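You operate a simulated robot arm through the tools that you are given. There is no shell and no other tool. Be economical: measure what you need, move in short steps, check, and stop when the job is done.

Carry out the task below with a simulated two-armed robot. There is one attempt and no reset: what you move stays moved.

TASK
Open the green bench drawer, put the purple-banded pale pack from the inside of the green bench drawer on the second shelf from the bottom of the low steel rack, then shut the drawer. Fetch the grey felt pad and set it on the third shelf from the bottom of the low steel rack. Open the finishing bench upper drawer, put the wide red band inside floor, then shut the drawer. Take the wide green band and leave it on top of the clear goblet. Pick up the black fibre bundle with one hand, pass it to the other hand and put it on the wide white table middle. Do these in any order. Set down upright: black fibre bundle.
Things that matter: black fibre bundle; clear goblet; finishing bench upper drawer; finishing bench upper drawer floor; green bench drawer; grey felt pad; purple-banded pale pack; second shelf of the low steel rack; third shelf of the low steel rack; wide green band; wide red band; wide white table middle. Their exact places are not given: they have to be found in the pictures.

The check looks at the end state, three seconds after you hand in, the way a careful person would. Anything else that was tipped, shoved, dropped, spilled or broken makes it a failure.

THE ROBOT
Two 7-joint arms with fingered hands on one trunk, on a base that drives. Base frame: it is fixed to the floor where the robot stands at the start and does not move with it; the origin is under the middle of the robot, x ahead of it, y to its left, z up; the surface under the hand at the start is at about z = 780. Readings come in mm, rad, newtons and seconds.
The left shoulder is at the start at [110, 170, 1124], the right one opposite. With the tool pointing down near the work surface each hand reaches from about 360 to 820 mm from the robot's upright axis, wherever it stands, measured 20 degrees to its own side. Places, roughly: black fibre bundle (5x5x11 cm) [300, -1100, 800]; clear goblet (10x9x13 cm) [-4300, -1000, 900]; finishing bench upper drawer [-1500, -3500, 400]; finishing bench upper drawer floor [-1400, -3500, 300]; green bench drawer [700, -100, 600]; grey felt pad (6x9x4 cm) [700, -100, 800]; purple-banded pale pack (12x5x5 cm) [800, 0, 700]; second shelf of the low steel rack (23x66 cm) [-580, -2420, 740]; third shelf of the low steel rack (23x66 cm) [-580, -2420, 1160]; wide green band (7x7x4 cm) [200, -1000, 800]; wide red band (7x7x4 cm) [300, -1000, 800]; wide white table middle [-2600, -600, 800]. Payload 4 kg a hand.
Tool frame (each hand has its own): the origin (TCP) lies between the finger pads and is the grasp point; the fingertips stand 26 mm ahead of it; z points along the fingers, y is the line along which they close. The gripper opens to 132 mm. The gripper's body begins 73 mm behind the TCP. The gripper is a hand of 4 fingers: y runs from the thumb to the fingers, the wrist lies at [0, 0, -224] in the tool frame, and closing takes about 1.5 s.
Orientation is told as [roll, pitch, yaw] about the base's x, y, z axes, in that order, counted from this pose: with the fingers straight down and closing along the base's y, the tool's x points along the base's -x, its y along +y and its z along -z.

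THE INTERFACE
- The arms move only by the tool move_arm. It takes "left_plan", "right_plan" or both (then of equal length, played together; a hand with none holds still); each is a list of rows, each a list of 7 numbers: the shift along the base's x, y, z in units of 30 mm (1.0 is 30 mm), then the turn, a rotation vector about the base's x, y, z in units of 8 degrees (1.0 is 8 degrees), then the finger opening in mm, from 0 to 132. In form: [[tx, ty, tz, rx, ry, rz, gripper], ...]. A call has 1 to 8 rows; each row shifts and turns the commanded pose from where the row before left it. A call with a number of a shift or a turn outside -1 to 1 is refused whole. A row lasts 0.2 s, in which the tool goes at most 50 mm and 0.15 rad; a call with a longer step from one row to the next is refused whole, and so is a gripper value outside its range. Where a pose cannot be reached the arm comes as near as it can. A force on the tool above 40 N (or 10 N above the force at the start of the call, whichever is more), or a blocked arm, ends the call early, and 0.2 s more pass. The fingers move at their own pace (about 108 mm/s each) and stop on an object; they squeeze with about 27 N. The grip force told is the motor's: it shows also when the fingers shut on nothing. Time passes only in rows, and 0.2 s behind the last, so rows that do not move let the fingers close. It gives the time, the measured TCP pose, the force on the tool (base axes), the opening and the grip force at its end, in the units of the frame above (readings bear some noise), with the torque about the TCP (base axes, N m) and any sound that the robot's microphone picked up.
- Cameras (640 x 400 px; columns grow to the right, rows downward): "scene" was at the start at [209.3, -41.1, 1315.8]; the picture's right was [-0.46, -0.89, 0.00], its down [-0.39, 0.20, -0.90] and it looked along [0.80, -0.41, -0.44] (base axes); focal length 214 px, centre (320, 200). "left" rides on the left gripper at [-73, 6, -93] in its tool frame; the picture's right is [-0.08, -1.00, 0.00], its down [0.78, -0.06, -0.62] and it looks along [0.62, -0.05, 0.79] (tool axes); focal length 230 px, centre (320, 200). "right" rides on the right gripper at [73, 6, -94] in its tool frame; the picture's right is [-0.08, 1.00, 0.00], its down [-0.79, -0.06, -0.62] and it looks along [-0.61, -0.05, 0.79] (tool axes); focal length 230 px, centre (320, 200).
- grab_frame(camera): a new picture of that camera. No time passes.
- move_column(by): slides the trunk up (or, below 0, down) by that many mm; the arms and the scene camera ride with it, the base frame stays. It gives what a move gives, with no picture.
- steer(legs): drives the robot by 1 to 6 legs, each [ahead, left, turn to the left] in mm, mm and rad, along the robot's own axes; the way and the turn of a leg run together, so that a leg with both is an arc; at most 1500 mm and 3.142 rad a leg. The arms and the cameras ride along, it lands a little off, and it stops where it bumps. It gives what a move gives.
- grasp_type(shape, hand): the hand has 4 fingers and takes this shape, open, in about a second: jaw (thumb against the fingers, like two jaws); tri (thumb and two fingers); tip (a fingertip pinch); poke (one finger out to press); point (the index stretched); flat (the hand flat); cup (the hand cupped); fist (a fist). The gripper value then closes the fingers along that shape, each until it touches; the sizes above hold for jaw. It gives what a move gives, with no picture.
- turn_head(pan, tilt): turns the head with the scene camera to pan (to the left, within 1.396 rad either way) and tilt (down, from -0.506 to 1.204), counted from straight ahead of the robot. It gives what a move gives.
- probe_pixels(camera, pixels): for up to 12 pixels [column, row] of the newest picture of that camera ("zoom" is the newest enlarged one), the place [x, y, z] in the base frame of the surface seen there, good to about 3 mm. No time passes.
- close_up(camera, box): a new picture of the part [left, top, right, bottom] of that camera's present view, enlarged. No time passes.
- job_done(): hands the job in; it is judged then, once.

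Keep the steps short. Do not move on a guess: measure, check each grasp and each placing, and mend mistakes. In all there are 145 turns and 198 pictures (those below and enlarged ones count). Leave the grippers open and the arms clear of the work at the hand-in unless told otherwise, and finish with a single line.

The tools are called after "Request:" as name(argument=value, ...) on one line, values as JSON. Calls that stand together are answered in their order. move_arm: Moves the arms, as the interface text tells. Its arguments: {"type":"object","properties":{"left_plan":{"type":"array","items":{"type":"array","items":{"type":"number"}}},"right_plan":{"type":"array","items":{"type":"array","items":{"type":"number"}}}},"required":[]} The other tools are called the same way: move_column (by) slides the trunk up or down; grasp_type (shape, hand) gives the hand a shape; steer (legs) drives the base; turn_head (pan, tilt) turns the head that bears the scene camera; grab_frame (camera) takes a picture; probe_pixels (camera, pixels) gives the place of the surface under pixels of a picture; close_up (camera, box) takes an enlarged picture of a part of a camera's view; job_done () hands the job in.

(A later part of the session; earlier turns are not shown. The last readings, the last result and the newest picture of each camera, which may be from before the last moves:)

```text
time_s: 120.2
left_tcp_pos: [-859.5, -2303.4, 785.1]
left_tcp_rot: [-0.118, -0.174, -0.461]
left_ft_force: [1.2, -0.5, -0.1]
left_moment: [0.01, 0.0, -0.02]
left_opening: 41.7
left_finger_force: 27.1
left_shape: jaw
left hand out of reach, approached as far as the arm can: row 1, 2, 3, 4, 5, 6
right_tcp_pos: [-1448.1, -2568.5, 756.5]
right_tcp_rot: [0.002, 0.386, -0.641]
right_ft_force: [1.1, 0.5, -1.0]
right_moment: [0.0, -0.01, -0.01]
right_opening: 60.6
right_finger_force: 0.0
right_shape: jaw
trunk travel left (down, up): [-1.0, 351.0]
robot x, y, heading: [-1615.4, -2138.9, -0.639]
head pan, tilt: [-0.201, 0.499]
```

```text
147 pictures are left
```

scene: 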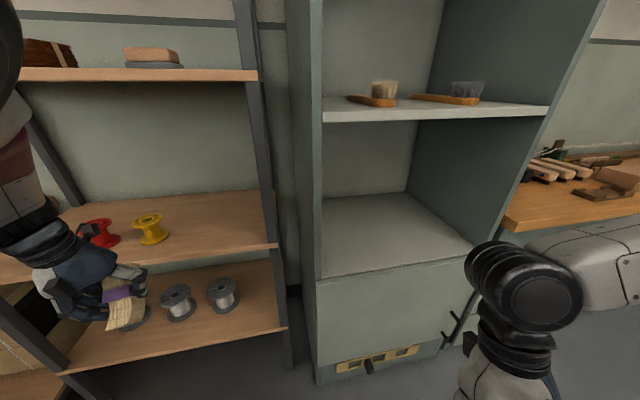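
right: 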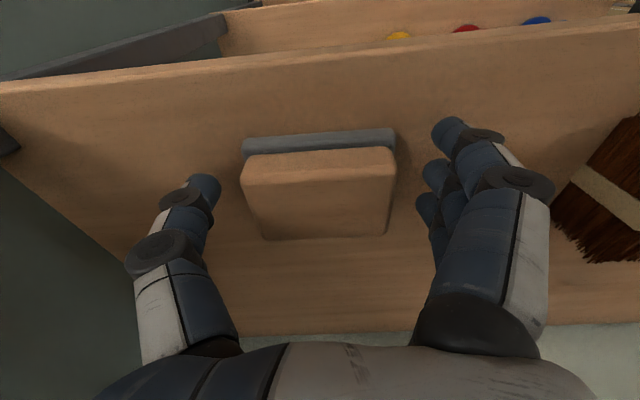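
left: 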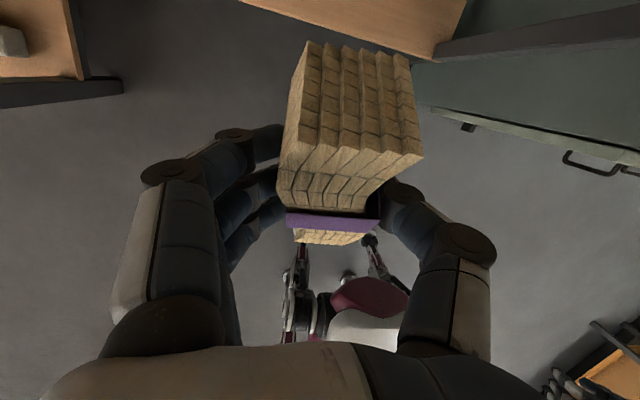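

The pack pivoted in the grip, forward end up. That's fixable: its near end will touch the shelf first and lowering will pivot it flat. I'll raise the trunk a little so it clears the shelf edge, shift right, and look.

Request:
move_column(by=50)

Request:
steer(legs=[[0, -85, 0], [90, 0, 0]])

Request:
turn_head(pan=0.35, tilt=0.5)

Request:
grab_frame(camera="scene")

Request:
grab_frame(camera="left")

```text
time_s: 121.1
left_tcp_pos: [-868.5, -2320.3, 833.0]
left_tcp_rot: [-0.069, -0.17, -0.521]
left_ft_force: [0.1, 0.8, -1.6]
left_moment: [0.01, 0.04, -0.01]
left_opening: 41.9
left_finger_force: 27.1
left_shape: jaw
right_tcp_pos: [-1449.8, -2568.5, 804.6]
right_tcp_rot: [0.0, 0.386, -0.638]
right_ft_force: [0.5, -0.2, -1.1]
right_moment: [0.05, 0.03, -0.01]
right_opening: 60.8
right_finger_force: 0.1
right_shape: jaw
trunk travel left (down, up): [-51.0, 301.0]
robot x, y, heading: [-1613.0, -2136.2, -0.633]
head pan, tilt: [-0.201, 0.499]
```

```text
time_s: 123.2
left_tcp_pos: [-846.6, -2441.9, 835.7]
left_tcp_rot: [-0.07, -0.175, -0.52]
left_ft_force: [1.2, -0.5, -1.3]
left_moment: [0.0, 0.02, 0.02]
left_opening: 42.0
left_finger_force: 26.7
left_shape: jaw
right_tcp_pos: [-1426.9, -2691.0, 805.3]
right_tcp_rot: [-0.002, 0.386, -0.637]
right_ft_force: [0.7, 0.3, 0.3]
right_moment: [-0.01, 0.03, 0.01]
right_opening: 60.8
right_finger_force: 0.0
right_shape: jaw
trunk travel left (down, up): [-51.0, 301.0]
robot x, y, heading: [-1591.5, -2260.9, -0.633]
head pan, tilt: [-0.201, 0.499]
```

```text
time_s: 124.2
left_tcp_pos: [-846.2, -2440.4, 836.1]
left_tcp_rot: [-0.069, -0.173, -0.519]
left_ft_force: [-0.5, 0.2, -0.7]
left_moment: [0.01, -0.02, 0.01]
left_opening: 41.9
left_finger_force: 27.0
left_shape: jaw
right_tcp_pos: [-1426.5, -2690.3, 806.7]
right_tcp_rot: [0.0, 0.383, -0.637]
right_ft_force: [0.8, 0.2, 0.7]
right_moment: [0.0, 0.0, 0.0]
right_opening: 60.7
right_finger_force: 0.1
right_shape: jaw
trunk travel left (down, up): [-51.0, 301.0]
robot x, y, heading: [-1594.3, -2261.2, -0.634]
head pan, tilt: [0.351, 0.499]
```

```text
146 pictures are left
```

scene: 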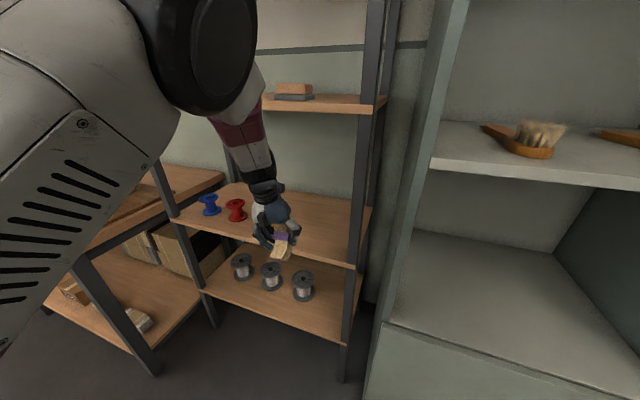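

```text
145 pictures are left
```

left: 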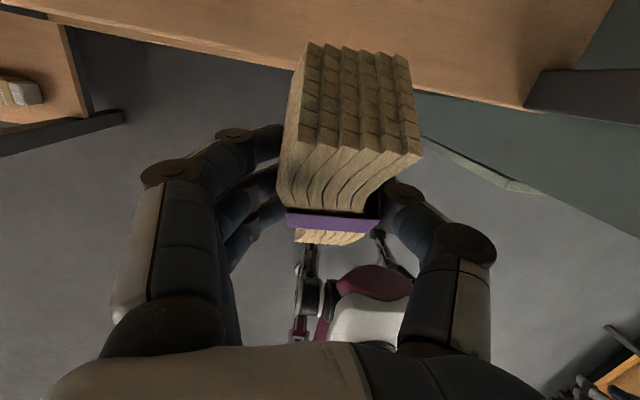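

The elbow rides high in this stance, which makes the forearm steep. Earlier, with a hand near the robot's midline, the forearm lay flat. So I'll back off, move the base left and bring the left hand across to the midline.

Request:
steer(legs=[[-90, 0, 0], [0, 310, 0]])

Request:
move_arm(left_plan=[[-0.59, -0.807, 0, 0.08, 0.11, 0, 0], [-0.59, -0.807, 0, 0.08, 0.11, 0, 0], [-0.59, -0.807, 0, 0.08, 0.11, 0, 0], [-0.59, -0.807, 0, 0.08, 0.11, 0, 0], [-0.59, -0.807, 0, 0.08, 0.11, 0, 0], [-0.59, -0.807, 0, 0.08, 0.11, 0, 0], [-0.59, -0.807, 0, 0.08, 0.11, 0, 0], [-0.59, -0.807, 0, 0.08, 0.11, 0, 0]])

Request:
grab_frame(camera="scene")

```text
time_s: 128.2
left_tcp_pos: [-736.4, -2136.0, 834.9]
left_tcp_rot: [-0.069, -0.176, -0.52]
left_ft_force: [-0.2, 0.1, -1.7]
left_moment: [0.04, -0.04, -0.03]
left_opening: 41.9
left_finger_force: 27.2
left_shape: jaw
right_tcp_pos: [-1318.4, -2384.9, 806.3]
right_tcp_rot: [0.0, 0.385, -0.638]
right_ft_force: [0.6, 0.5, -0.5]
right_moment: [0.02, -0.02, 0.0]
right_opening: 60.5
right_finger_force: 0.0
right_shape: jaw
trunk travel left (down, up): [-51.0, 301.0]
robot x, y, heading: [-1482.7, -1953.8, -0.632]
head pan, tilt: [0.351, 0.499]
```

```text
time_s: 130.2
left_tcp_pos: [-854.8, -2313.2, 842.1]
left_tcp_rot: [-0.111, -0.007, -0.447]
left_ft_force: [0.4, 0.3, -1.1]
left_moment: [-0.01, 0.01, 0.0]
left_opening: 41.9
left_finger_force: 27.1
left_shape: jaw
right_tcp_pos: [-1317.5, -2385.3, 805.7]
right_tcp_rot: [-0.002, 0.384, -0.64]
right_ft_force: [1.4, -0.3, 0.5]
right_moment: [-0.08, 0.02, -0.03]
right_opening: 60.8
right_finger_force: 0.2
right_shape: jaw
trunk travel left (down, up): [-51.0, 301.0]
robot x, y, heading: [-1487.0, -1951.4, -0.632]
head pan, tilt: [0.351, 0.499]
stopped in row 8 (left hand): the arm was blocked; the commanded pose is now the measured one
```

```text
144 pictures are left
```

scene: 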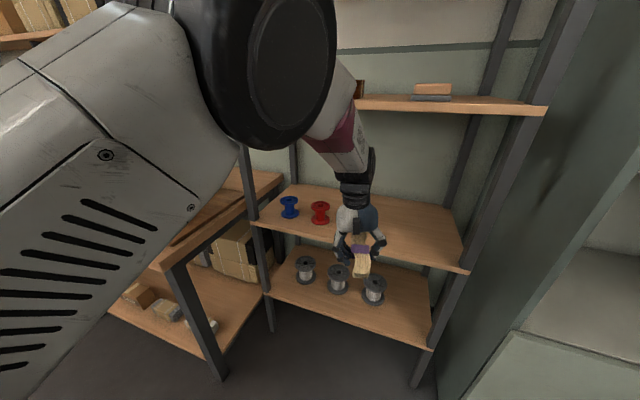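

The elbow stays high because the arm is folded. Stretching the arm almost straight should flatten the forearm. I'll extend it to about 800 mm from the robot's axis here, outside the rack, and check.

Request:
move_arm(left_plan=[[0.8, 0.3, 0, 0.13, -0.1, -0.2, 0], [0.8, 0.3, 0, 0.13, -0.1, -0.2, 0], [0.8, 0.3, 0, 0.13, -0.1, -0.2, 0], [0.8, 0.3, 0, 0.13, -0.1, -0.2, 0], [0.8, 0.3, 0, 0, 0, -0.2, 0]])

Request:
grab_frame(camera="scene")

```text
time_s: 131.4
left_tcp_pos: [-735.8, -2271.1, 840.8]
left_tcp_rot: [-0.013, -0.021, -0.595]
left_ft_force: [0.4, -0.8, -1.2]
left_moment: [0.01, -0.02, -0.02]
left_opening: 42.1
left_finger_force: 26.9
left_shape: jaw
right_tcp_pos: [-1317.8, -2386.2, 805.0]
right_tcp_rot: [-0.003, 0.384, -0.638]
right_ft_force: [-0.6, -0.9, -0.5]
right_moment: [0.01, 0.0, 0.0]
right_opening: 61.1
right_finger_force: 0.0
right_shape: jaw
trunk travel left (down, up): [-51.0, 301.0]
robot x, y, heading: [-1483.6, -1951.6, -0.631]
head pan, tilt: [0.351, 0.499]
```

```text
143 pictures are left
```

scene: 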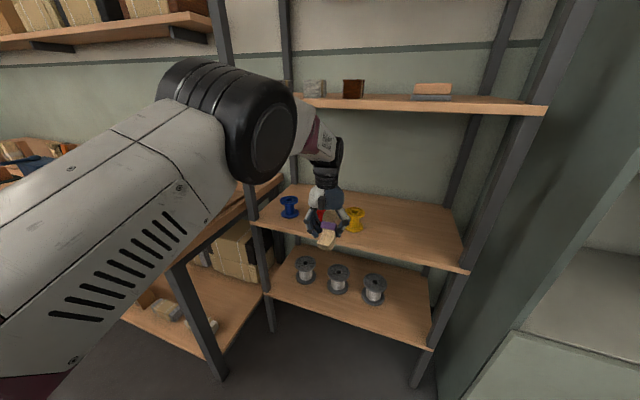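

Flatter now. I'll probe the elbow and forearm heights.

Request:
probe_pixels(camera="scene", pixels=[[262, 100], [270, 140], [318, 120], [325, 145], [325, 165], [328, 225], [326, 240], [332, 252], [300, 105]])

Request:
close_up(camera="scene", box=[260, 90, 420, 270])

```text
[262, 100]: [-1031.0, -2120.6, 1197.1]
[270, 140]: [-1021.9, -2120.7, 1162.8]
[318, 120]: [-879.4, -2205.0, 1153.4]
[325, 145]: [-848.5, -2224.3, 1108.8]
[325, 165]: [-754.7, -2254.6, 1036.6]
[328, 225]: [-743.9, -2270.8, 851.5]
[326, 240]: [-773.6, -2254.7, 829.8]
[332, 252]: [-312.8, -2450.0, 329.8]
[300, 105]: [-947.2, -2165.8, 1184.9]
```

```text
2.22 times, centred on (340, 180) of scene
```

zoom: 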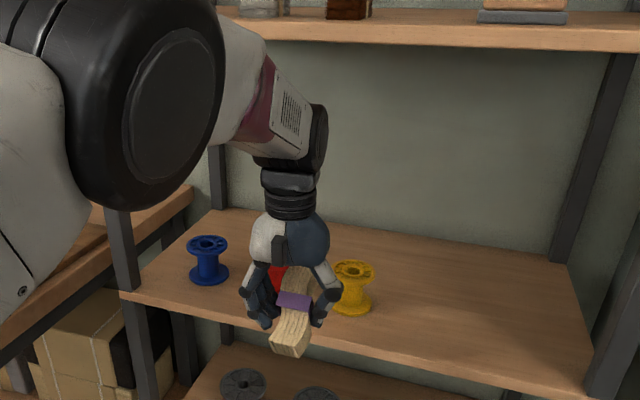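

At full insertion the forearm would pass the shelf edge about 40 mm below shelf 3, so it's clear. I'll drive right 178, then forward 145.

Request:
steer(legs=[[0, -180, 0], [145, 0, 0]])

Request:
grab_frame(camera="scene")

Request:
grab_frame(camera="left")

```text
time_s: 134.6
left_tcp_pos: [-726.8, -2501.4, 840.5]
left_tcp_rot: [-0.012, -0.021, -0.59]
left_ft_force: [0.2, -0.2, -0.9]
left_moment: [-0.01, 0.02, 0.01]
left_opening: 42.1
left_finger_force: 27.4
left_shape: jaw
right_tcp_pos: [-1309.1, -2619.1, 806.1]
right_tcp_rot: [0.0, 0.385, -0.634]
right_ft_force: [0.7, 0.4, 0.2]
right_moment: [-0.01, 0.01, -0.05]
right_opening: 60.5
right_finger_force: 0.1
right_shape: jaw
trunk travel left (down, up): [-51.0, 301.0]
robot x, y, heading: [-1478.3, -2187.9, -0.631]
head pan, tilt: [0.351, 0.499]
```

```text
141 pictures are left
```

scene: 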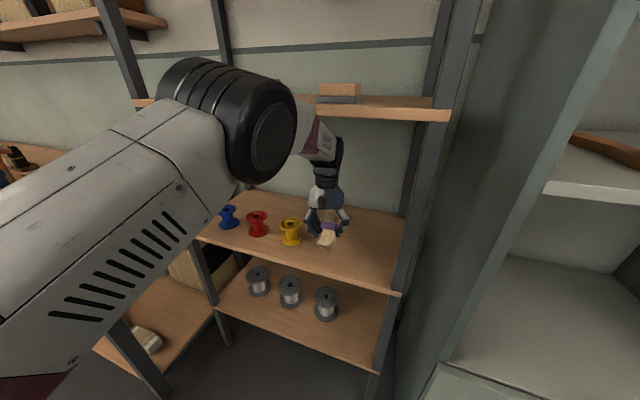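

```text
140 pictures are left
```

left: 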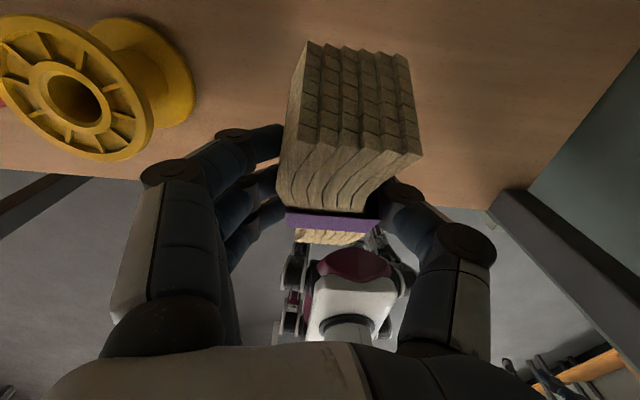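

No contact, and the pack is inside the shelf area (depth 891, l −2448). I'll lower slowly and watch the force.

Request:
move_arm(left_plan=[[0, 0, -0.5, 0, 0, 0, 0], [0, 0, -0.5, 0, 0, 0, 0], [0, 0, -0.3, 0, 0, 0, 0], [0, 0, -0.3, 0, 0, 0, 0]])

Request:
grab_frame(camera="left")

Request:
close_up(camera="scene", box=[200, 120, 440, 300])

```text
time_s: 135.6
left_tcp_pos: [-726.8, -2502.3, 794.8]
left_tcp_rot: [-0.013, -0.025, -0.593]
left_ft_force: [1.8, -1.5, 5.6]
left_moment: [0.09, 0.07, -0.02]
left_opening: 41.9
left_finger_force: 27.1
left_shape: jaw
right_tcp_pos: [-1309.0, -2619.7, 807.4]
right_tcp_rot: [0.0, 0.382, -0.635]
right_ft_force: [-0.6, -0.3, 0.2]
right_moment: [0.02, 0.01, -0.01]
right_opening: 60.9
right_finger_force: 0.0
right_shape: jaw
trunk travel left (down, up): [-51.0, 301.0]
robot x, y, heading: [-1474.9, -2190.7, -0.629]
head pan, tilt: [0.351, 0.499]
```

```text
139 pictures are left
```

left: 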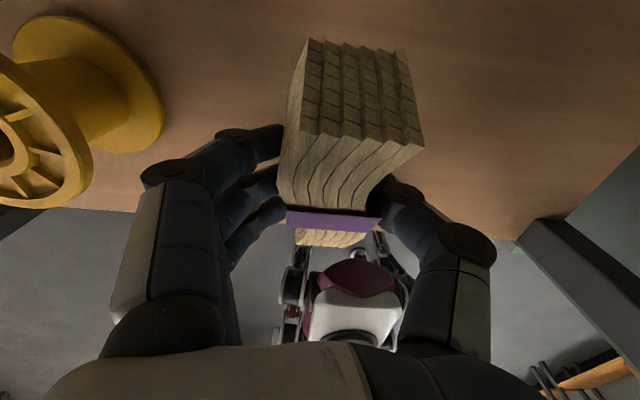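

```text
2.22 times, centred on (320, 210) of scene
```

zoom: 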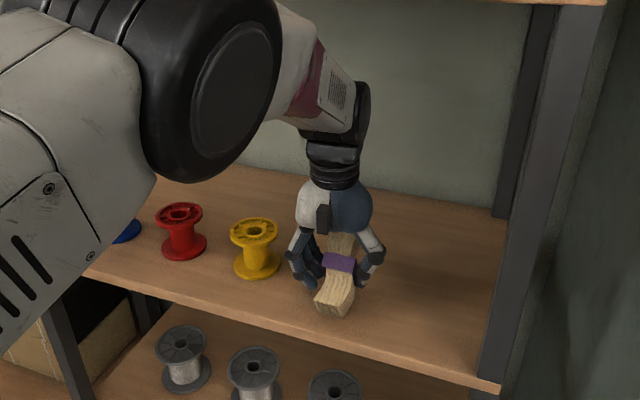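

The near end has touched (5.6 N). I'll keep lowering in small steps to pivot the pack flat.

Request:
move_arm(left_plan=[[0, 0, -0.2, 0, 0, 0, 0], [0, 0, -0.2, 0, 0, 0, 0], [0, 0, -0.1, 0, 0, 0, 0]])

Request:
grab_frame(camera="left")

```text
time_s: 136.4
left_tcp_pos: [-727.9, -2502.9, 777.9]
left_tcp_rot: [-0.013, -0.025, -0.59]
left_ft_force: [3.2, -2.8, 8.0]
left_moment: [0.18, 0.23, 0.0]
left_opening: 42.0
left_finger_force: 26.7
left_shape: jaw
right_tcp_pos: [-1309.3, -2618.8, 806.5]
right_tcp_rot: [-0.001, 0.386, -0.636]
right_ft_force: [0.5, 0.9, -0.2]
right_moment: [-0.03, -0.01, -0.03]
right_opening: 60.6
right_finger_force: 0.0
right_shape: jaw
trunk travel left (down, up): [-51.0, 301.0]
robot x, y, heading: [-1477.7, -2186.1, -0.63]
head pan, tilt: [0.351, 0.499]
```

```text
137 pictures are left
```

left: 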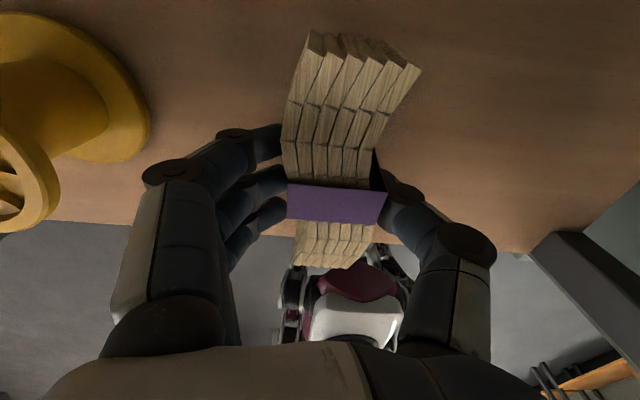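

Nearly flat. I'll move 12 mm deeper, lower 3 mm more, then release.

Request:
move_arm(left_plan=[[0.32, -0.24, 0.03, 0, 0, 0, 0], [0, 0, -0.12, 0, 0, 0, 0], [0, 0, 0, 0, 0, 0, 85], [0, 0, 0, 0, 0, 0, 85], [0, 0, 0, 0, 0, 0, 85]])

Request:
grab_frame(camera="left")

Request:
close_up(camera="scene", box=[200, 120, 440, 300])

```text
time_s: 137.6
left_tcp_pos: [-718.5, -2508.1, 774.3]
left_tcp_rot: [-0.011, -0.021, -0.59]
left_ft_force: [0.8, -0.5, -0.8]
left_moment: [0.01, 0.01, 0.0]
left_opening: 84.7
left_finger_force: 0.0
left_shape: jaw
right_tcp_pos: [-1308.8, -2619.2, 806.2]
right_tcp_rot: [-0.001, 0.383, -0.634]
right_ft_force: [0.8, 0.0, 0.8]
right_moment: [0.0, -0.01, 0.02]
right_opening: 60.7
right_finger_force: 0.0
right_shape: jaw
trunk travel left (down, up): [-51.0, 301.0]
robot x, y, heading: [-1478.3, -2189.0, -0.623]
head pan, tilt: [0.351, 0.499]
```

```text
136 pictures are left
```

left: 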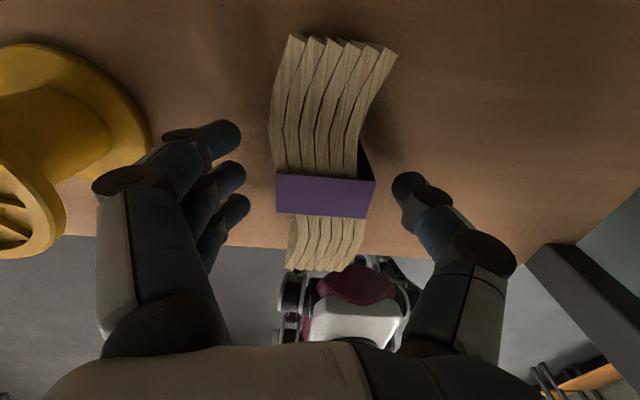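

```text
2.22 times, centred on (320, 210) of scene
```

zoom: 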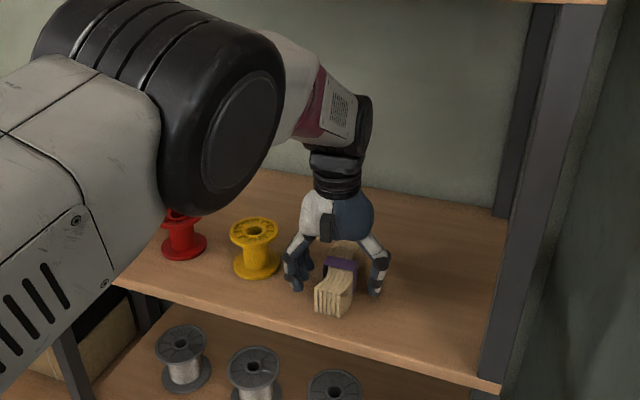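

The pack is flat on the 2nd shelf. I'll lift slightly and back out.

Request:
move_arm(left_plan=[[0, 0, 0.8, 0, 0, 0, 85], [0, 0, 0.8, 0, 0, 0, 85]])

Request:
steer(legs=[[-350, 0, 0]])

Request:
turn_head(pan=0.2, tilt=0.4)

Request:
grab_frame(camera="scene")

```text
time_s: 138.2
left_tcp_pos: [-719.3, -2508.6, 824.1]
left_tcp_rot: [-0.012, -0.021, -0.591]
left_ft_force: [0.3, -0.4, -0.7]
left_moment: [0.01, -0.04, -0.02]
left_opening: 84.9
left_finger_force: 0.1
left_shape: jaw
right_tcp_pos: [-1309.1, -2619.3, 806.3]
right_tcp_rot: [-0.001, 0.382, -0.635]
right_ft_force: [-0.4, 0.4, 0.6]
right_moment: [0.0, 0.02, 0.02]
right_opening: 60.4
right_finger_force: 0.0
right_shape: jaw
trunk travel left (down, up): [-51.0, 301.0]
robot x, y, heading: [-1475.9, -2190.8, -0.633]
head pan, tilt: [0.351, 0.499]
```

```text
time_s: 140.5
left_tcp_pos: [-1000.7, -2300.9, 824.0]
left_tcp_rot: [-0.011, -0.021, -0.586]
left_ft_force: [-1.0, 0.7, -0.1]
left_moment: [-0.02, -0.01, -0.01]
left_opening: 84.6
left_finger_force: 0.1
left_shape: jaw
right_tcp_pos: [-1590.6, -2412.2, 805.4]
right_tcp_rot: [0.0, 0.385, -0.63]
right_ft_force: [0.4, 0.0, -0.4]
right_moment: [-0.01, 0.01, 0.02]
right_opening: 60.3
right_finger_force: 0.1
right_shape: jaw
trunk travel left (down, up): [-51.0, 301.0]
robot x, y, heading: [-1760.1, -1981.3, -0.625]
head pan, tilt: [0.351, 0.499]
```

```text
time_s: 141.2
left_tcp_pos: [-1000.1, -2301.4, 824.1]
left_tcp_rot: [-0.013, -0.021, -0.587]
left_ft_force: [0.1, -1.0, 0.7]
left_moment: [0.01, -0.02, 0.01]
left_opening: 84.6
left_finger_force: 0.2
left_shape: jaw
right_tcp_pos: [-1589.1, -2414.4, 806.0]
right_tcp_rot: [0.001, 0.384, -0.63]
right_ft_force: [-0.3, 0.2, 0.4]
right_moment: [0.01, 0.01, 0.01]
right_opening: 60.8
right_finger_force: 0.1
right_shape: jaw
trunk travel left (down, up): [-51.0, 301.0]
robot x, y, heading: [-1759.2, -1982.9, -0.625]
head pan, tilt: [0.201, 0.4]
```

```text
134 pictures are left
```

scene: 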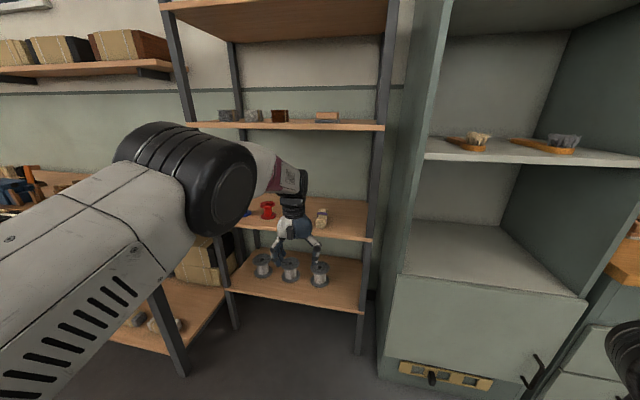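

Both rack items are placed. Next is the red band. I'll raise the trunk to a normal height, back off from the bench line, and drive back along the aisle to the band area.

Request:
move_column(by=150)

Request:
steer(legs=[[-170, 0, -0.007], [0, 1100, 0], [0, 1090, 0]])

Request:
turn_head(pan=-0.1, tilt=0.6)

Request:
grab_frame(camera="scene")

```text
time_s: 142.9
left_tcp_pos: [-1025.4, -2282.8, 1147.8]
left_tcp_rot: [-0.023, -0.272, -0.585]
left_ft_force: [0.8, 0.2, -0.2]
left_moment: [-0.01, -0.01, 0.0]
left_opening: 84.5
left_finger_force: 0.0
left_shape: jaw
right_tcp_pos: [-1588.9, -2412.7, 955.2]
right_tcp_rot: [-0.001, 0.387, -0.629]
right_ft_force: [-0.5, 0.5, 0.2]
right_moment: [0.03, 0.01, 0.0]
right_opening: 60.8
right_finger_force: 0.1
right_shape: jaw
trunk travel left (down, up): [-201.0, 151.0]
robot x, y, heading: [-1761.9, -1984.4, -0.626]
head pan, tilt: [0.201, 0.4]
```

```text
time_s: 163.3
left_tcp_pos: [102.1, -385.6, 1148.9]
left_tcp_rot: [-0.023, -0.271, -0.567]
left_ft_force: [0.2, -1.0, 0.8]
left_moment: [0.01, -0.01, -0.01]
left_opening: 84.7
left_finger_force: 0.0
left_shape: jaw
right_tcp_pos: [-459.3, -527.3, 956.5]
right_tcp_rot: [0.0, 0.383, -0.614]
right_ft_force: [0.5, -0.7, 0.3]
right_moment: [-0.05, -0.02, 0.02]
right_opening: 60.9
right_finger_force: 0.1
right_shape: jaw
trunk travel left (down, up): [-201.0, 151.0]
robot x, y, heading: [-634.2, -102.8, -0.606]
head pan, tilt: [0.201, 0.4]
```

```text
time_s: 164.2
left_tcp_pos: [103.4, -386.2, 1150.2]
left_tcp_rot: [-0.022, -0.271, -0.567]
left_ft_force: [0.3, 0.0, 0.3]
left_moment: [0.01, -0.01, -0.02]
left_opening: 84.6
left_finger_force: 0.1
left_shape: jaw
right_tcp_pos: [-458.3, -526.7, 955.0]
right_tcp_rot: [0.0, 0.384, -0.614]
right_ft_force: [1.0, 0.3, -0.4]
right_moment: [-0.01, -0.03, 0.01]
right_opening: 60.5
right_finger_force: 0.0
right_shape: jaw
trunk travel left (down, up): [-201.0, 151.0]
robot x, y, heading: [-633.4, -102.2, -0.606]
head pan, tilt: [-0.099, 0.6]
```

```text
133 pictures are left
```

scene: 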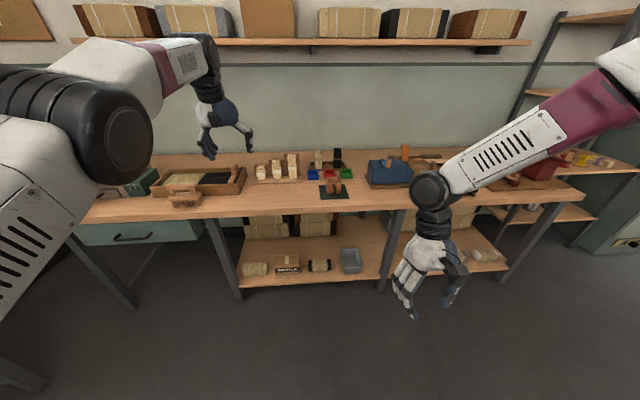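

The bands are visible ahead. I'll level and extend the right hand while retracting the left, still clear of the bench.

Request:
move_arm(right_plan=[[0.92, -0.3, 0.1, -0.196, -0.283, 0, 110], [0.92, -0.3, 0.1, -0.196, -0.283, 0, 110], [0.92, -0.3, 0.1, -0.196, -0.283, 0, 110], [0.92, -0.3, 0.1, -0.196, -0.283, 0, 110], [0.92, -0.3, 0.1, -0.196, -0.283, 0, 110], [0.92, -0.3, 0.1, -0.196, -0.283, 0, 110], [0.92, -0.3, 0, -0.196, -0.283, 0, 110], [0.92, -0.3, 0, -0.196, -0.283, 0, 110]], left_plan=[[-0.7, 0.48, 0, 0, 0, 0, 85], [-0.7, 0.48, 0, 0, 0, 0, 85], [-0.7, 0.48, 0, 0, 0, 0, 85], [-0.7, 0.48, 0, 0, 0, 0, 85], [-0.7, 0.48, 0, 0, 0, 0, 85], [-0.7, 0.48, 0, 0, 0, 0, 85], [-0.7, 0.48, 0, 0, 0, 0, 85], [-0.7, 0.48, 0, 0, 0, 0, 85]])

Request:
move_arm(right_plan=[[0.92, -0.3, 0, 0, 0, 0, 110], [0.92, -0.3, 0, 0, 0, 0, 110], [0.92, -0.3, 0, 0, 0, 0, 110], [0.92, -0.3, 0, 0, 0, 0, 110]])

Request:
probe_pixels(camera="scene", pixels=[[330, 174], [347, 173], [338, 158], [333, 180], [370, 175], [312, 174]])

```text
time_s: 165.9
left_tcp_pos: [-66.0, -270.1, 1149.6]
left_tcp_rot: [-0.023, -0.272, -0.568]
left_ft_force: [-0.4, -0.4, 0.6]
left_moment: [-0.03, 0.01, -0.02]
left_opening: 84.7
left_finger_force: 0.0
left_shape: jaw
right_tcp_pos: [-236.7, -599.1, 975.7]
right_tcp_rot: [0.001, -0.002, -0.613]
right_ft_force: [0.6, 0.0, -0.8]
right_moment: [0.0, 0.0, -0.03]
right_opening: 109.7
right_finger_force: 0.1
right_shape: jaw
trunk travel left (down, up): [-201.0, 151.0]
robot x, y, heading: [-635.9, -101.3, -0.609]
head pan, tilt: [-0.099, 0.6]
```

```text
time_s: 166.9
left_tcp_pos: [-62.6, -271.3, 1148.8]
left_tcp_rot: [-0.021, -0.271, -0.569]
left_ft_force: [0.6, -0.1, 0.5]
left_moment: [-0.01, 0.04, -0.01]
left_opening: 84.9
left_finger_force: 0.1
left_shape: jaw
right_tcp_pos: [-126.7, -634.8, 973.4]
right_tcp_rot: [0.001, 0.005, -0.613]
right_ft_force: [-0.1, 0.8, -0.3]
right_moment: [0.0, 0.0, 0.03]
right_opening: 109.6
right_finger_force: 0.2
right_shape: jaw
trunk travel left (down, up): [-201.0, 151.0]
robot x, y, heading: [-635.5, -97.7, -0.608]
head pan, tilt: [-0.099, 0.6]
```

```text
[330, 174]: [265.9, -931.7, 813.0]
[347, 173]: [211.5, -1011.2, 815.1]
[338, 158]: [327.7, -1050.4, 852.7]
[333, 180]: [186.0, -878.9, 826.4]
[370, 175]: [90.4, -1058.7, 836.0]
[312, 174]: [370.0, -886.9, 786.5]
```

The red band is centred near (285,−952). I'll drive 510 forward so the right hand hovers above it, then view it with the hand camera.

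Request:
steer(legs=[[510, -25, 0]])

Request:
grab_frame(camera="right")

Request:
grab_frame(camera="scene")

```text
time_s: 169.9
left_tcp_pos: [339.9, -582.2, 1149.0]
left_tcp_rot: [-0.024, -0.272, -0.565]
left_ft_force: [0.5, -0.7, -0.2]
left_moment: [0.01, 0.03, 0.02]
left_opening: 84.6
left_finger_force: 0.1
left_shape: jaw
right_tcp_pos: [278.0, -944.1, 973.0]
right_tcp_rot: [0.001, 0.001, -0.61]
right_ft_force: [0.4, 0.5, 0.2]
right_moment: [-0.01, 0.01, -0.03]
right_opening: 109.7
right_finger_force: 0.0
right_shape: jaw
trunk travel left (down, up): [-201.0, 151.0]
robot x, y, heading: [-235.8, -405.5, -0.603]
head pan, tilt: [-0.099, 0.6]
```

```text
132 pictures are left
```

right: 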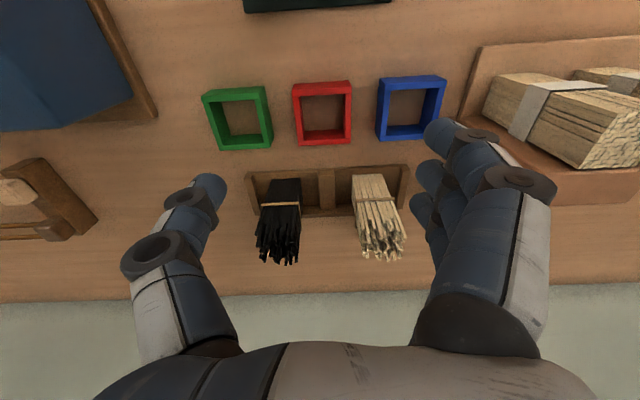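

```text
131 pictures are left
```

scene: 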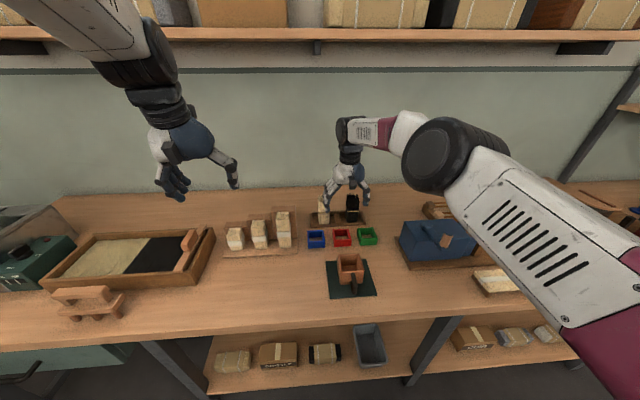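

The bands are open square frames about 60 mm wide with ~21–25 mm gaps. I'll measure the red walls and the neighbouring walls precisely.

Request:
close_up(camera="right", box=[190, 60, 460, 230])

Request:
probe_pixels(camera="right", pixels=[[295, 105], [348, 105], [322, 85], [323, 142], [381, 100], [266, 105], [238, 92], [439, 95], [208, 110], [280, 192], [278, 215], [360, 115]])

```text
2.35 times, centred on (325, 145) of right
```

zoom: 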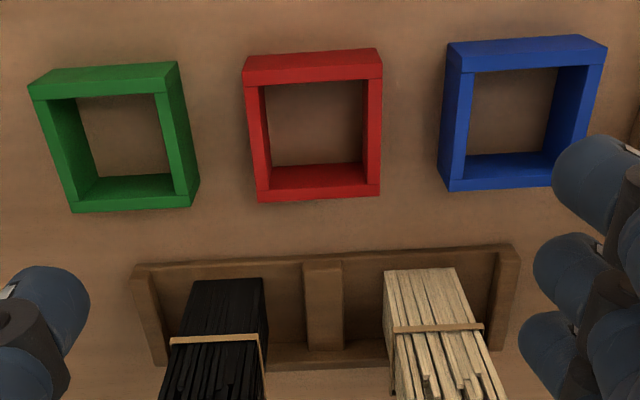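

```text
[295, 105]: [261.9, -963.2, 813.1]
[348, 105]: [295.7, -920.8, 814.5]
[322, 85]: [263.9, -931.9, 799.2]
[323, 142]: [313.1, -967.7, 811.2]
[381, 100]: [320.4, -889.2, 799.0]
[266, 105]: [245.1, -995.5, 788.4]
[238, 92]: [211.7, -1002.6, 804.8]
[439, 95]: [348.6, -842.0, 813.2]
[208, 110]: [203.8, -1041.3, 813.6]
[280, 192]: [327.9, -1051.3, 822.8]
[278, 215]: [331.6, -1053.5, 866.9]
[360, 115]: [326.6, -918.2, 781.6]
```

The red band's centre is (290,−950), with gaps to its neighbours of ~32 mm and more. I'll descend with the fingers at opening 84.

Request:
move_arm(right_plan=[[0.39, -0.2, -0.8, 0, 0, -0.1, 84], [0, 0, -1, 0, 0, 0, 84], [0, 0, -1, 0, 0, 0, 84], [0, 0, -1, 0, 0, 0, 84], [0, 0, -0.2, 0, 0, 0, 84]])

Request:
grab_frame(camera="right")

```text
time_s: 171.1
left_tcp_pos: [339.6, -581.6, 1150.8]
left_tcp_rot: [-0.022, -0.271, -0.564]
left_ft_force: [0.6, 0.4, 0.0]
left_moment: [-0.01, 0.02, 0.04]
left_opening: 84.6
left_finger_force: 0.0
left_shape: jaw
right_tcp_pos: [278.3, -942.9, 856.5]
right_tcp_rot: [0.002, 0.0, -0.625]
right_ft_force: [-0.3, -0.2, 0.0]
right_moment: [0.03, 0.01, -0.03]
right_opening: 84.4
right_finger_force: 0.0
right_shape: jaw
right hand out of reach, approached as far as the arm can: row 1, 3, 4
trunk travel left (down, up): [-201.0, 151.0]
robot x, y, heading: [-234.6, -412.9, -0.607]
head pan, tilt: [-0.099, 0.6]
```

```text
129 pictures are left
```

right: 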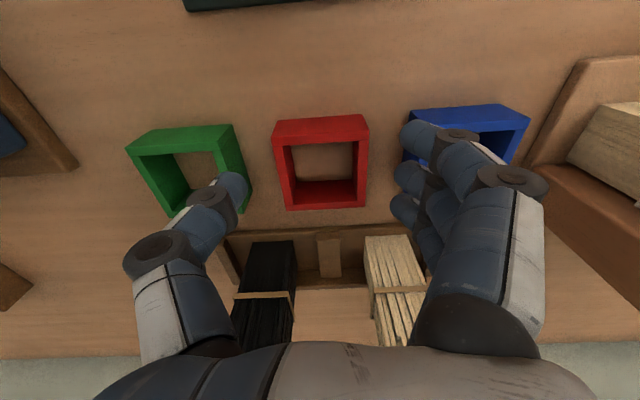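

The arm is at its reach limit. I'll drive 40 mm closer and compensate with the arm.

Request:
steer(legs=[[40, 0, 0]])

Request:
move_arm(right_plan=[[-0.36, 0.26, 0, 0, 0, 0, 84], [-0.36, 0.26, 0, 0, 0, 0, 84]])

Request:
grab_frame(camera="right")

```text
time_s: 172.0
left_tcp_pos: [372.9, -605.4, 1149.2]
left_tcp_rot: [-0.023, -0.271, -0.566]
left_ft_force: [0.6, -0.7, 0.0]
left_moment: [0.01, -0.01, 0.0]
left_opening: 85.0
left_finger_force: 0.0
left_shape: jaw
right_tcp_pos: [310.7, -967.7, 855.3]
right_tcp_rot: [0.003, 0.002, -0.626]
right_ft_force: [0.1, -0.2, -0.7]
right_moment: [0.02, 0.0, 0.01]
right_opening: 84.3
right_finger_force: 0.1
right_shape: jaw
trunk travel left (down, up): [-201.0, 151.0]
robot x, y, heading: [-197.4, -438.4, -0.6]
head pan, tilt: [-0.099, 0.6]
```

```text
time_s: 172.6
left_tcp_pos: [372.7, -604.7, 1149.1]
left_tcp_rot: [-0.021, -0.271, -0.566]
left_ft_force: [0.1, -0.9, -0.1]
left_moment: [-0.01, -0.01, 0.02]
left_opening: 84.8
left_finger_force: 0.0
left_shape: jaw
right_tcp_pos: [310.2, -963.7, 853.1]
right_tcp_rot: [0.002, 0.001, -0.625]
right_ft_force: [0.2, 0.8, 0.5]
right_moment: [0.0, -0.01, 0.01]
right_opening: 84.3
right_finger_force: 0.1
right_shape: jaw
right hand out of reach, approached as far as the arm can: row 1, 2
trunk travel left (down, up): [-201.0, 151.0]
robot x, y, heading: [-198.5, -434.6, -0.604]
head pan, tilt: [-0.099, 0.6]
```

```text
128 pictures are left
```

right: 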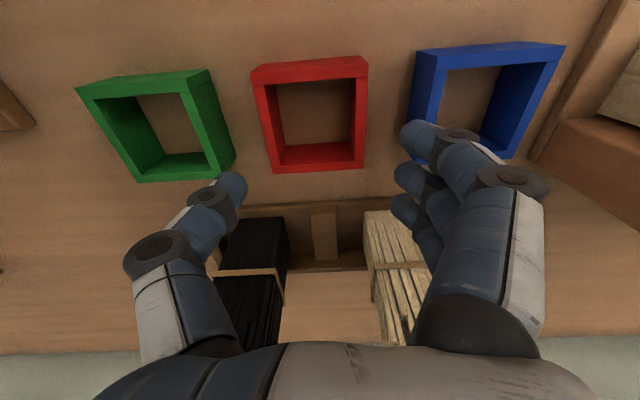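

Still limited, likely by a joint with the trunk this high. At the pad pick-up the trunk was 61 mm lower and the same reach worked. I'll raise the hand, lower the trunk by 61, and retry.

Request:
move_arm(right_plan=[[-0.2, 0.15, 1, 0, 0, 0, 84], [-0.2, 0.15, 1, 0, 0, 0, 84], [-0.2, 0.15, 1, 0, 0, 0, 84]])

Request:
move_column(by=-61)

Request:
move_arm(right_plan=[[-0.3, 0.22, -0.4, 0, 0, 0, 84], [0, 0, -0.4, 0, 0, 0, 84]])

Request:
grab_frame(camera="right")

```text
time_s: 173.4
left_tcp_pos: [372.0, -604.7, 1149.9]
left_tcp_rot: [-0.022, -0.272, -0.566]
left_ft_force: [0.4, 0.2, -0.6]
left_moment: [0.01, 0.01, 0.0]
left_opening: 84.8
left_finger_force: 0.0
left_shape: jaw
right_tcp_pos: [320.3, -962.9, 939.9]
right_tcp_rot: [0.001, 0.001, -0.627]
right_ft_force: [0.2, 0.5, -0.2]
right_moment: [0.03, 0.0, -0.02]
right_opening: 84.5
right_finger_force: 0.1
right_shape: jaw
right hand out of reach, approached as far as the arm can: row 1, 2, 3
trunk travel left (down, up): [-201.0, 151.0]
robot x, y, heading: [-200.1, -432.6, -0.605]
head pan, tilt: [-0.099, 0.6]
```

```text
time_s: 174.3
left_tcp_pos: [391.9, -607.1, 1061.0]
left_tcp_rot: [-0.105, -0.195, -0.52]
left_ft_force: [0.3, -0.9, -0.2]
left_moment: [0.0, 0.01, 0.02]
left_opening: 84.7
left_finger_force: 0.2
left_shape: jaw
right_tcp_pos: [319.8, -961.7, 808.4]
right_tcp_rot: [0.005, 0.117, -0.626]
right_ft_force: [1.4, -2.1, 9.1]
right_moment: [0.21, -0.5, -0.13]
right_opening: 84.0
right_finger_force: 0.1
right_shape: jaw
trunk travel left (down, up): [-142.0, 209.0]
robot x, y, heading: [-201.9, -434.2, -0.609]
head pan, tilt: [-0.099, 0.6]
stopped: the force on the tool passed its limit at 52 N (the readings are from after the stop); the commanded pose is now the measured one
```

```text
time_s: 174.8
left_tcp_pos: [391.2, -605.8, 1062.0]
left_tcp_rot: [-0.108, -0.196, -0.52]
left_ft_force: [0.7, -0.1, -0.3]
left_moment: [0.03, 0.02, 0.04]
left_opening: 84.9
left_finger_force: 0.1
left_shape: jaw
right_tcp_pos: [322.7, -962.4, 806.6]
right_tcp_rot: [0.006, 0.101, -0.626]
right_ft_force: [-6.9, 4.5, 29.8]
right_moment: [0.9, -1.09, 0.35]
right_opening: 83.0
right_finger_force: 0.0
right_shape: jaw
right hand out of reach, approached as far as the arm can: row 1
trunk travel left (down, up): [-142.0, 209.0]
robot x, y, heading: [-197.8, -431.8, -0.609]
head pan, tilt: [-0.099, 0.6]
stopped in row 2 (right hand): the force on the tool passed its limit at 47 N (the readings are from after the stop); the commanded pose is now the measured one
```

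```text
127 pictures are left
```

right: 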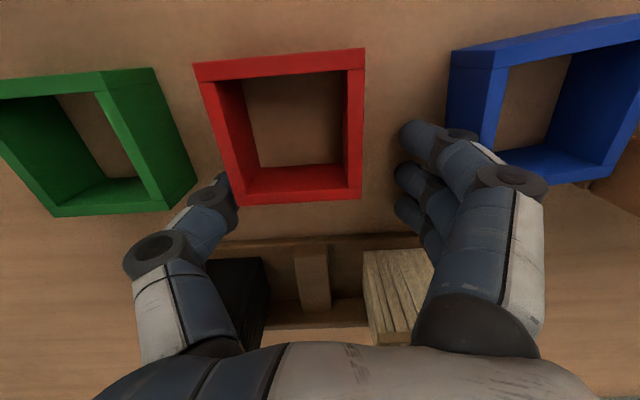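

The trunk move carried the hand further down than expected, and the fingertips are pressing on the bench. I'll raise straight up and check nothing shifted.

Request:
move_arm(right_plan=[[0, 0, 0.5, 0, 0, 0, 84], [0, 0, 0.8, 0, 0, 0, 84], [0, 0, 0.8, 0, 0, 0, 84]])

Request:
grab_frame(camera="right")

Request:
grab_frame(camera="scene")

```text
time_s: 175.6
left_tcp_pos: [393.2, -607.8, 1059.2]
left_tcp_rot: [-0.106, -0.194, -0.519]
left_ft_force: [0.0, -0.7, 0.6]
left_moment: [-0.04, 0.01, 0.02]
left_opening: 84.8
left_finger_force: 0.1
left_shape: jaw
right_tcp_pos: [329.0, -963.5, 862.2]
right_tcp_rot: [0.002, 0.113, -0.624]
right_ft_force: [-0.7, 0.5, -0.2]
right_moment: [0.04, 0.01, 0.01]
right_opening: 84.1
right_finger_force: 0.1
right_shape: jaw
right hand out of reach, approached as far as the arm can: row 2
trunk travel left (down, up): [-142.0, 209.0]
robot x, y, heading: [-196.1, -437.1, -0.605]
head pan, tilt: [-0.099, 0.6]
```

```text
126 pictures are left
```

right: 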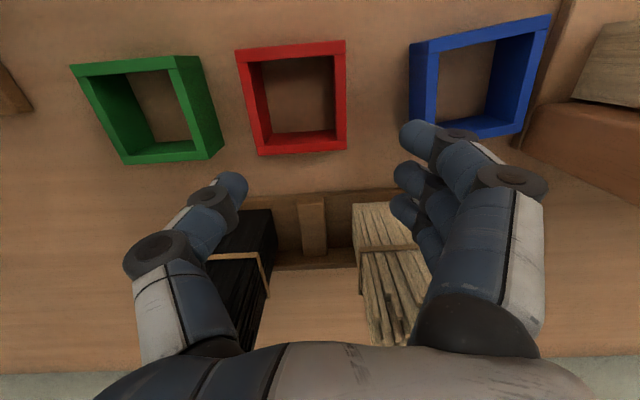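

```text
125 pictures are left
```

scene: 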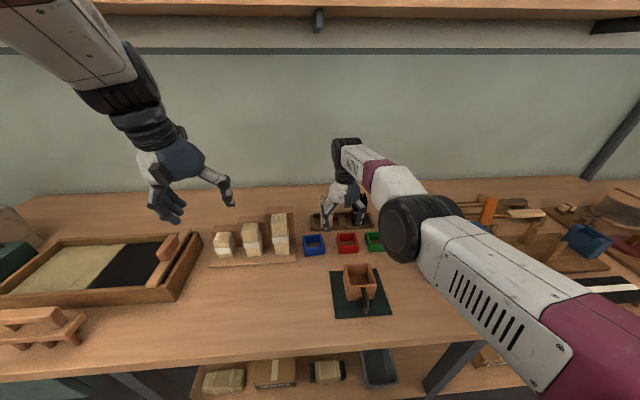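

The bands are still in place. I'll level the hand and move it 40 mm back toward the robot, over the red band's centre.

Request:
move_arm(right_plan=[[-0.36, 0.26, 0, -0.16, -0.22, 0, 84], [-0.36, 0.26, 0, -0.16, -0.22, 0, 84], [-0.36, 0.26, 0, -0.16, -0.22, 0, 84], [0, 0, 0, 0, 0, 0, 84]])

Request:
grab_frame(camera="right")

Request:
probe_pixels(camera="right", pixels=[[320, 150], [276, 150], [365, 150]])

```text
time_s: 176.6
left_tcp_pos: [390.8, -608.2, 1060.5]
left_tcp_rot: [-0.106, -0.194, -0.521]
left_ft_force: [0.6, 0.2, -0.2]
left_moment: [0.01, -0.01, -0.04]
left_opening: 84.7
left_finger_force: 0.0
left_shape: jaw
right_tcp_pos: [354.3, -967.3, 858.6]
right_tcp_rot: [0.003, -0.004, -0.624]
right_ft_force: [0.7, 0.7, -0.9]
right_moment: [-0.03, 0.01, 0.04]
right_opening: 84.0
right_finger_force: 0.1
right_shape: jaw
right hand out of reach, approached as far as the arm can: row 1, 2, 3
trunk travel left (down, up): [-142.0, 209.0]
robot x, y, heading: [-199.7, -433.4, -0.607]
head pan, tilt: [-0.099, 0.6]
```

```text
124 pictures are left
```

right: 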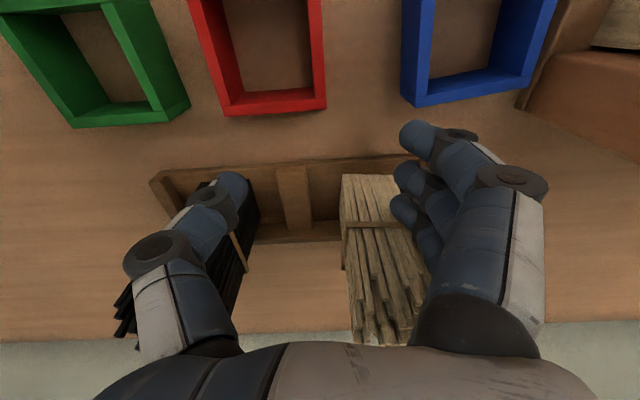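

```text
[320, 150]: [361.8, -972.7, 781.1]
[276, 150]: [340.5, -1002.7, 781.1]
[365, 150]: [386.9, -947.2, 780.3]
```

The hand drifted forward and the thumb is now beside the black bundle. I'll raise it straight up out of there.

Request:
move_arm(right_plan=[[0, 0, 1, 0, 0, 0, 84], [0, 0, 1, 0, 0, 0, 84], [0, 0, 1, 0, 0, 0, 84], [0, 0, 1, 0, 0, 0, 84], [0, 0, 1, 0, 0, 0, 84], [0, 0, 1, 0, 0, 0, 84], [0, 0, 0.5, 0, 0, 0, 84]])

Request:
grab_frame(camera="right")

Request:
grab_frame(camera="scene")

```text
time_s: 178.2
left_tcp_pos: [393.6, -609.2, 1059.5]
left_tcp_rot: [-0.107, -0.195, -0.523]
left_ft_force: [0.4, -0.1, 0.1]
left_moment: [0.01, -0.01, 0.02]
left_opening: 84.6
left_finger_force: 0.0
left_shape: jaw
right_tcp_pos: [341.4, -962.8, 1049.3]
right_tcp_rot: [0.005, -0.002, -0.626]
right_ft_force: [-0.1, -0.6, -0.6]
right_moment: [0.02, 0.0, -0.02]
right_opening: 83.7
right_finger_force: 0.1
right_shape: jaw
right hand out of reach, approached as far as the arm can: row 5, 6, 7
trunk travel left (down, up): [-142.0, 209.0]
robot x, y, heading: [-200.6, -434.0, -0.611]
head pan, tilt: [-0.099, 0.6]
```

```text
123 pictures are left
```

right: 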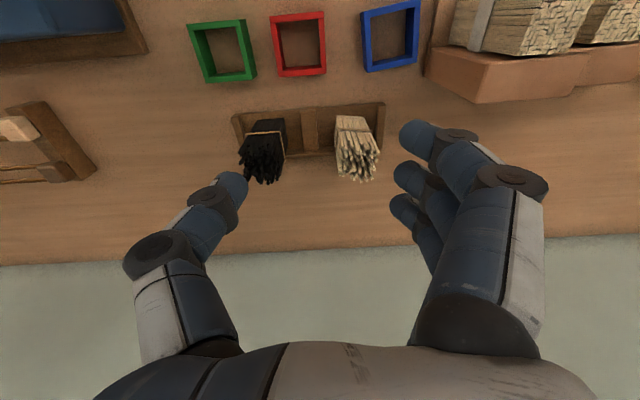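

```text
122 pictures are left
```

scene: 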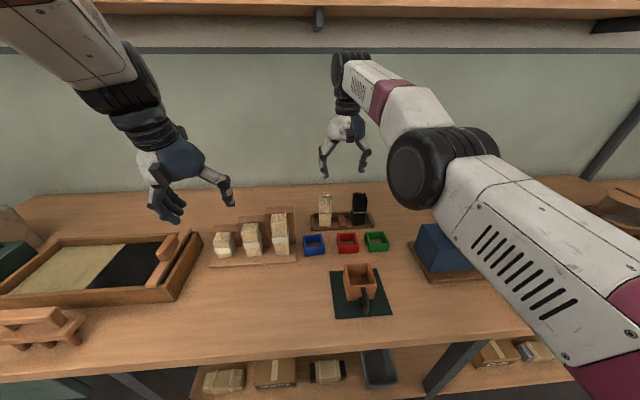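

Both bundles are upright and the bands are intact. I'll retract the hand toward the robot at this height to regain a good arm posture.

Request:
move_arm(right_plan=[[-0.65, 0.47, -0.2, 0, 0, 0, 84], [-0.65, 0.47, -0.2, 0, 0, 0, 84], [-0.65, 0.47, -0.2, 0, 0, 0, 84], [-0.65, 0.47, -0.2, 0, 0, 0, 84], [-0.65, 0.47, -0.2, 0, 0, 0, 84], [-0.65, 0.47, -0.2, 0, 0, 0, 84]])

```text
time_s: 179.6
left_tcp_pos: [393.0, -607.1, 1061.2]
left_tcp_rot: [-0.107, -0.193, -0.521]
left_ft_force: [0.1, -0.4, 0.5]
left_moment: [-0.02, 0.01, 0.04]
left_opening: 85.1
left_finger_force: 0.1
left_shape: jaw
right_tcp_pos: [355.7, -933.0, 1044.9]
right_tcp_rot: [0.003, -0.002, -0.626]
right_ft_force: [-0.9, 0.3, 0.4]
right_moment: [0.01, 0.0, 0.03]
right_opening: 84.0
right_finger_force: 0.0
right_shape: jaw
right hand out of reach, approached as far as the arm can: row 1, 2, 3, 4, 5, 6
trunk travel left (down, up): [-142.0, 209.0]
robot x, y, heading: [-199.2, -433.3, -0.61]
head pan, tilt: [-0.099, 0.6]
```

Request:
move_arm(right_plan=[[-0.59, -0.8, 0, 0, 0, 0, 84], [-0.59, -0.8, 0, 0, 0, 0, 84], [-0.59, -0.8, 0, 0, 0, 0, 84], [-0.59, -0.8, 0, 0, 0, 0, 84], [-0.65, 0.47, 0, 0, 0, 0, 84], [-0.65, 0.47, 0, 0, 0, 0, 84], [-0.65, 0.47, 0, 0, 0, 0, 84], [-0.65, 0.47, 0, 0, 0, 0, 84]])

Request:
grab_frame(camera="scene")

```text
time_s: 181.3
left_tcp_pos: [392.3, -608.5, 1059.4]
left_tcp_rot: [-0.107, -0.197, -0.52]
left_ft_force: [-0.3, -0.1, -1.0]
left_moment: [0.0, 0.02, 0.02]
left_opening: 84.6
left_finger_force: 0.1
left_shape: jaw
right_tcp_pos: [299.8, -1029.3, 1073.0]
right_tcp_rot: [0.005, -0.004, -0.625]
right_ft_force: [-0.3, 0.9, 0.2]
right_moment: [0.01, 0.0, -0.04]
right_opening: 83.9
right_finger_force: 0.1
right_shape: jaw
right hand out of reach, approached as far as the arm can: row 1, 2, 3, 4, 5, 6, 7, 8
trunk travel left (down, up): [-142.0, 209.0]
robot x, y, heading: [-198.3, -434.0, -0.607]
head pan, tilt: [-0.099, 0.6]
```

```text
121 pictures are left
```

scene: 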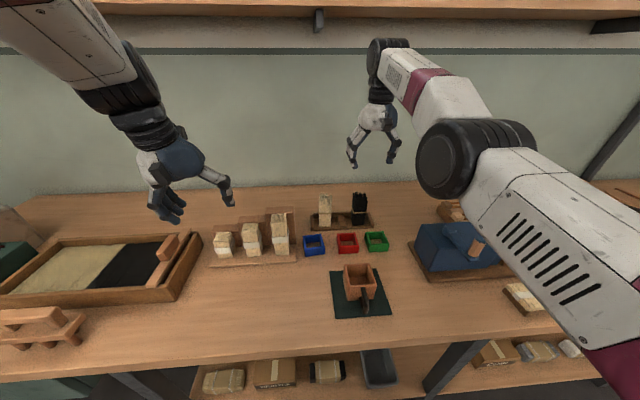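

The wrist seems to be at a joint limit. I'll look back at the robot through the left hand camera to understand the right arm's posture.

Request:
grab_frame(camera="left")

Request:
probe_pixels(camera="scene", pixels=[[445, 165], [470, 125], [380, 60], [400, 75], [450, 105], [600, 250], [378, 100]])

```text
120 pictures are left
```

left: 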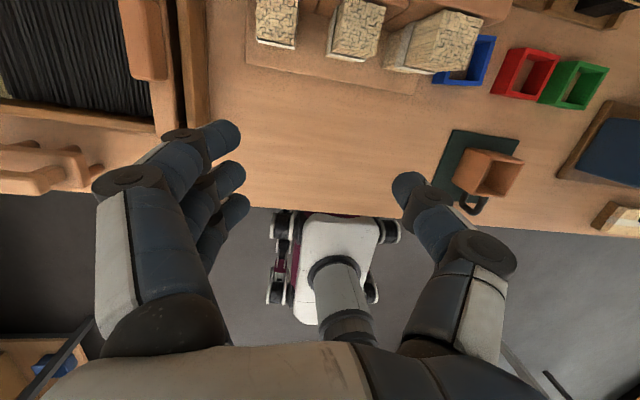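

```text
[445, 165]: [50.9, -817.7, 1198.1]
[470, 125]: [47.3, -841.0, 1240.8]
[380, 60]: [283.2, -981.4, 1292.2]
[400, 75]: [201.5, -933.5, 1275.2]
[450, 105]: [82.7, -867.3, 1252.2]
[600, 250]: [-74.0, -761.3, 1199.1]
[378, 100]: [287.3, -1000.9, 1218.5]
```

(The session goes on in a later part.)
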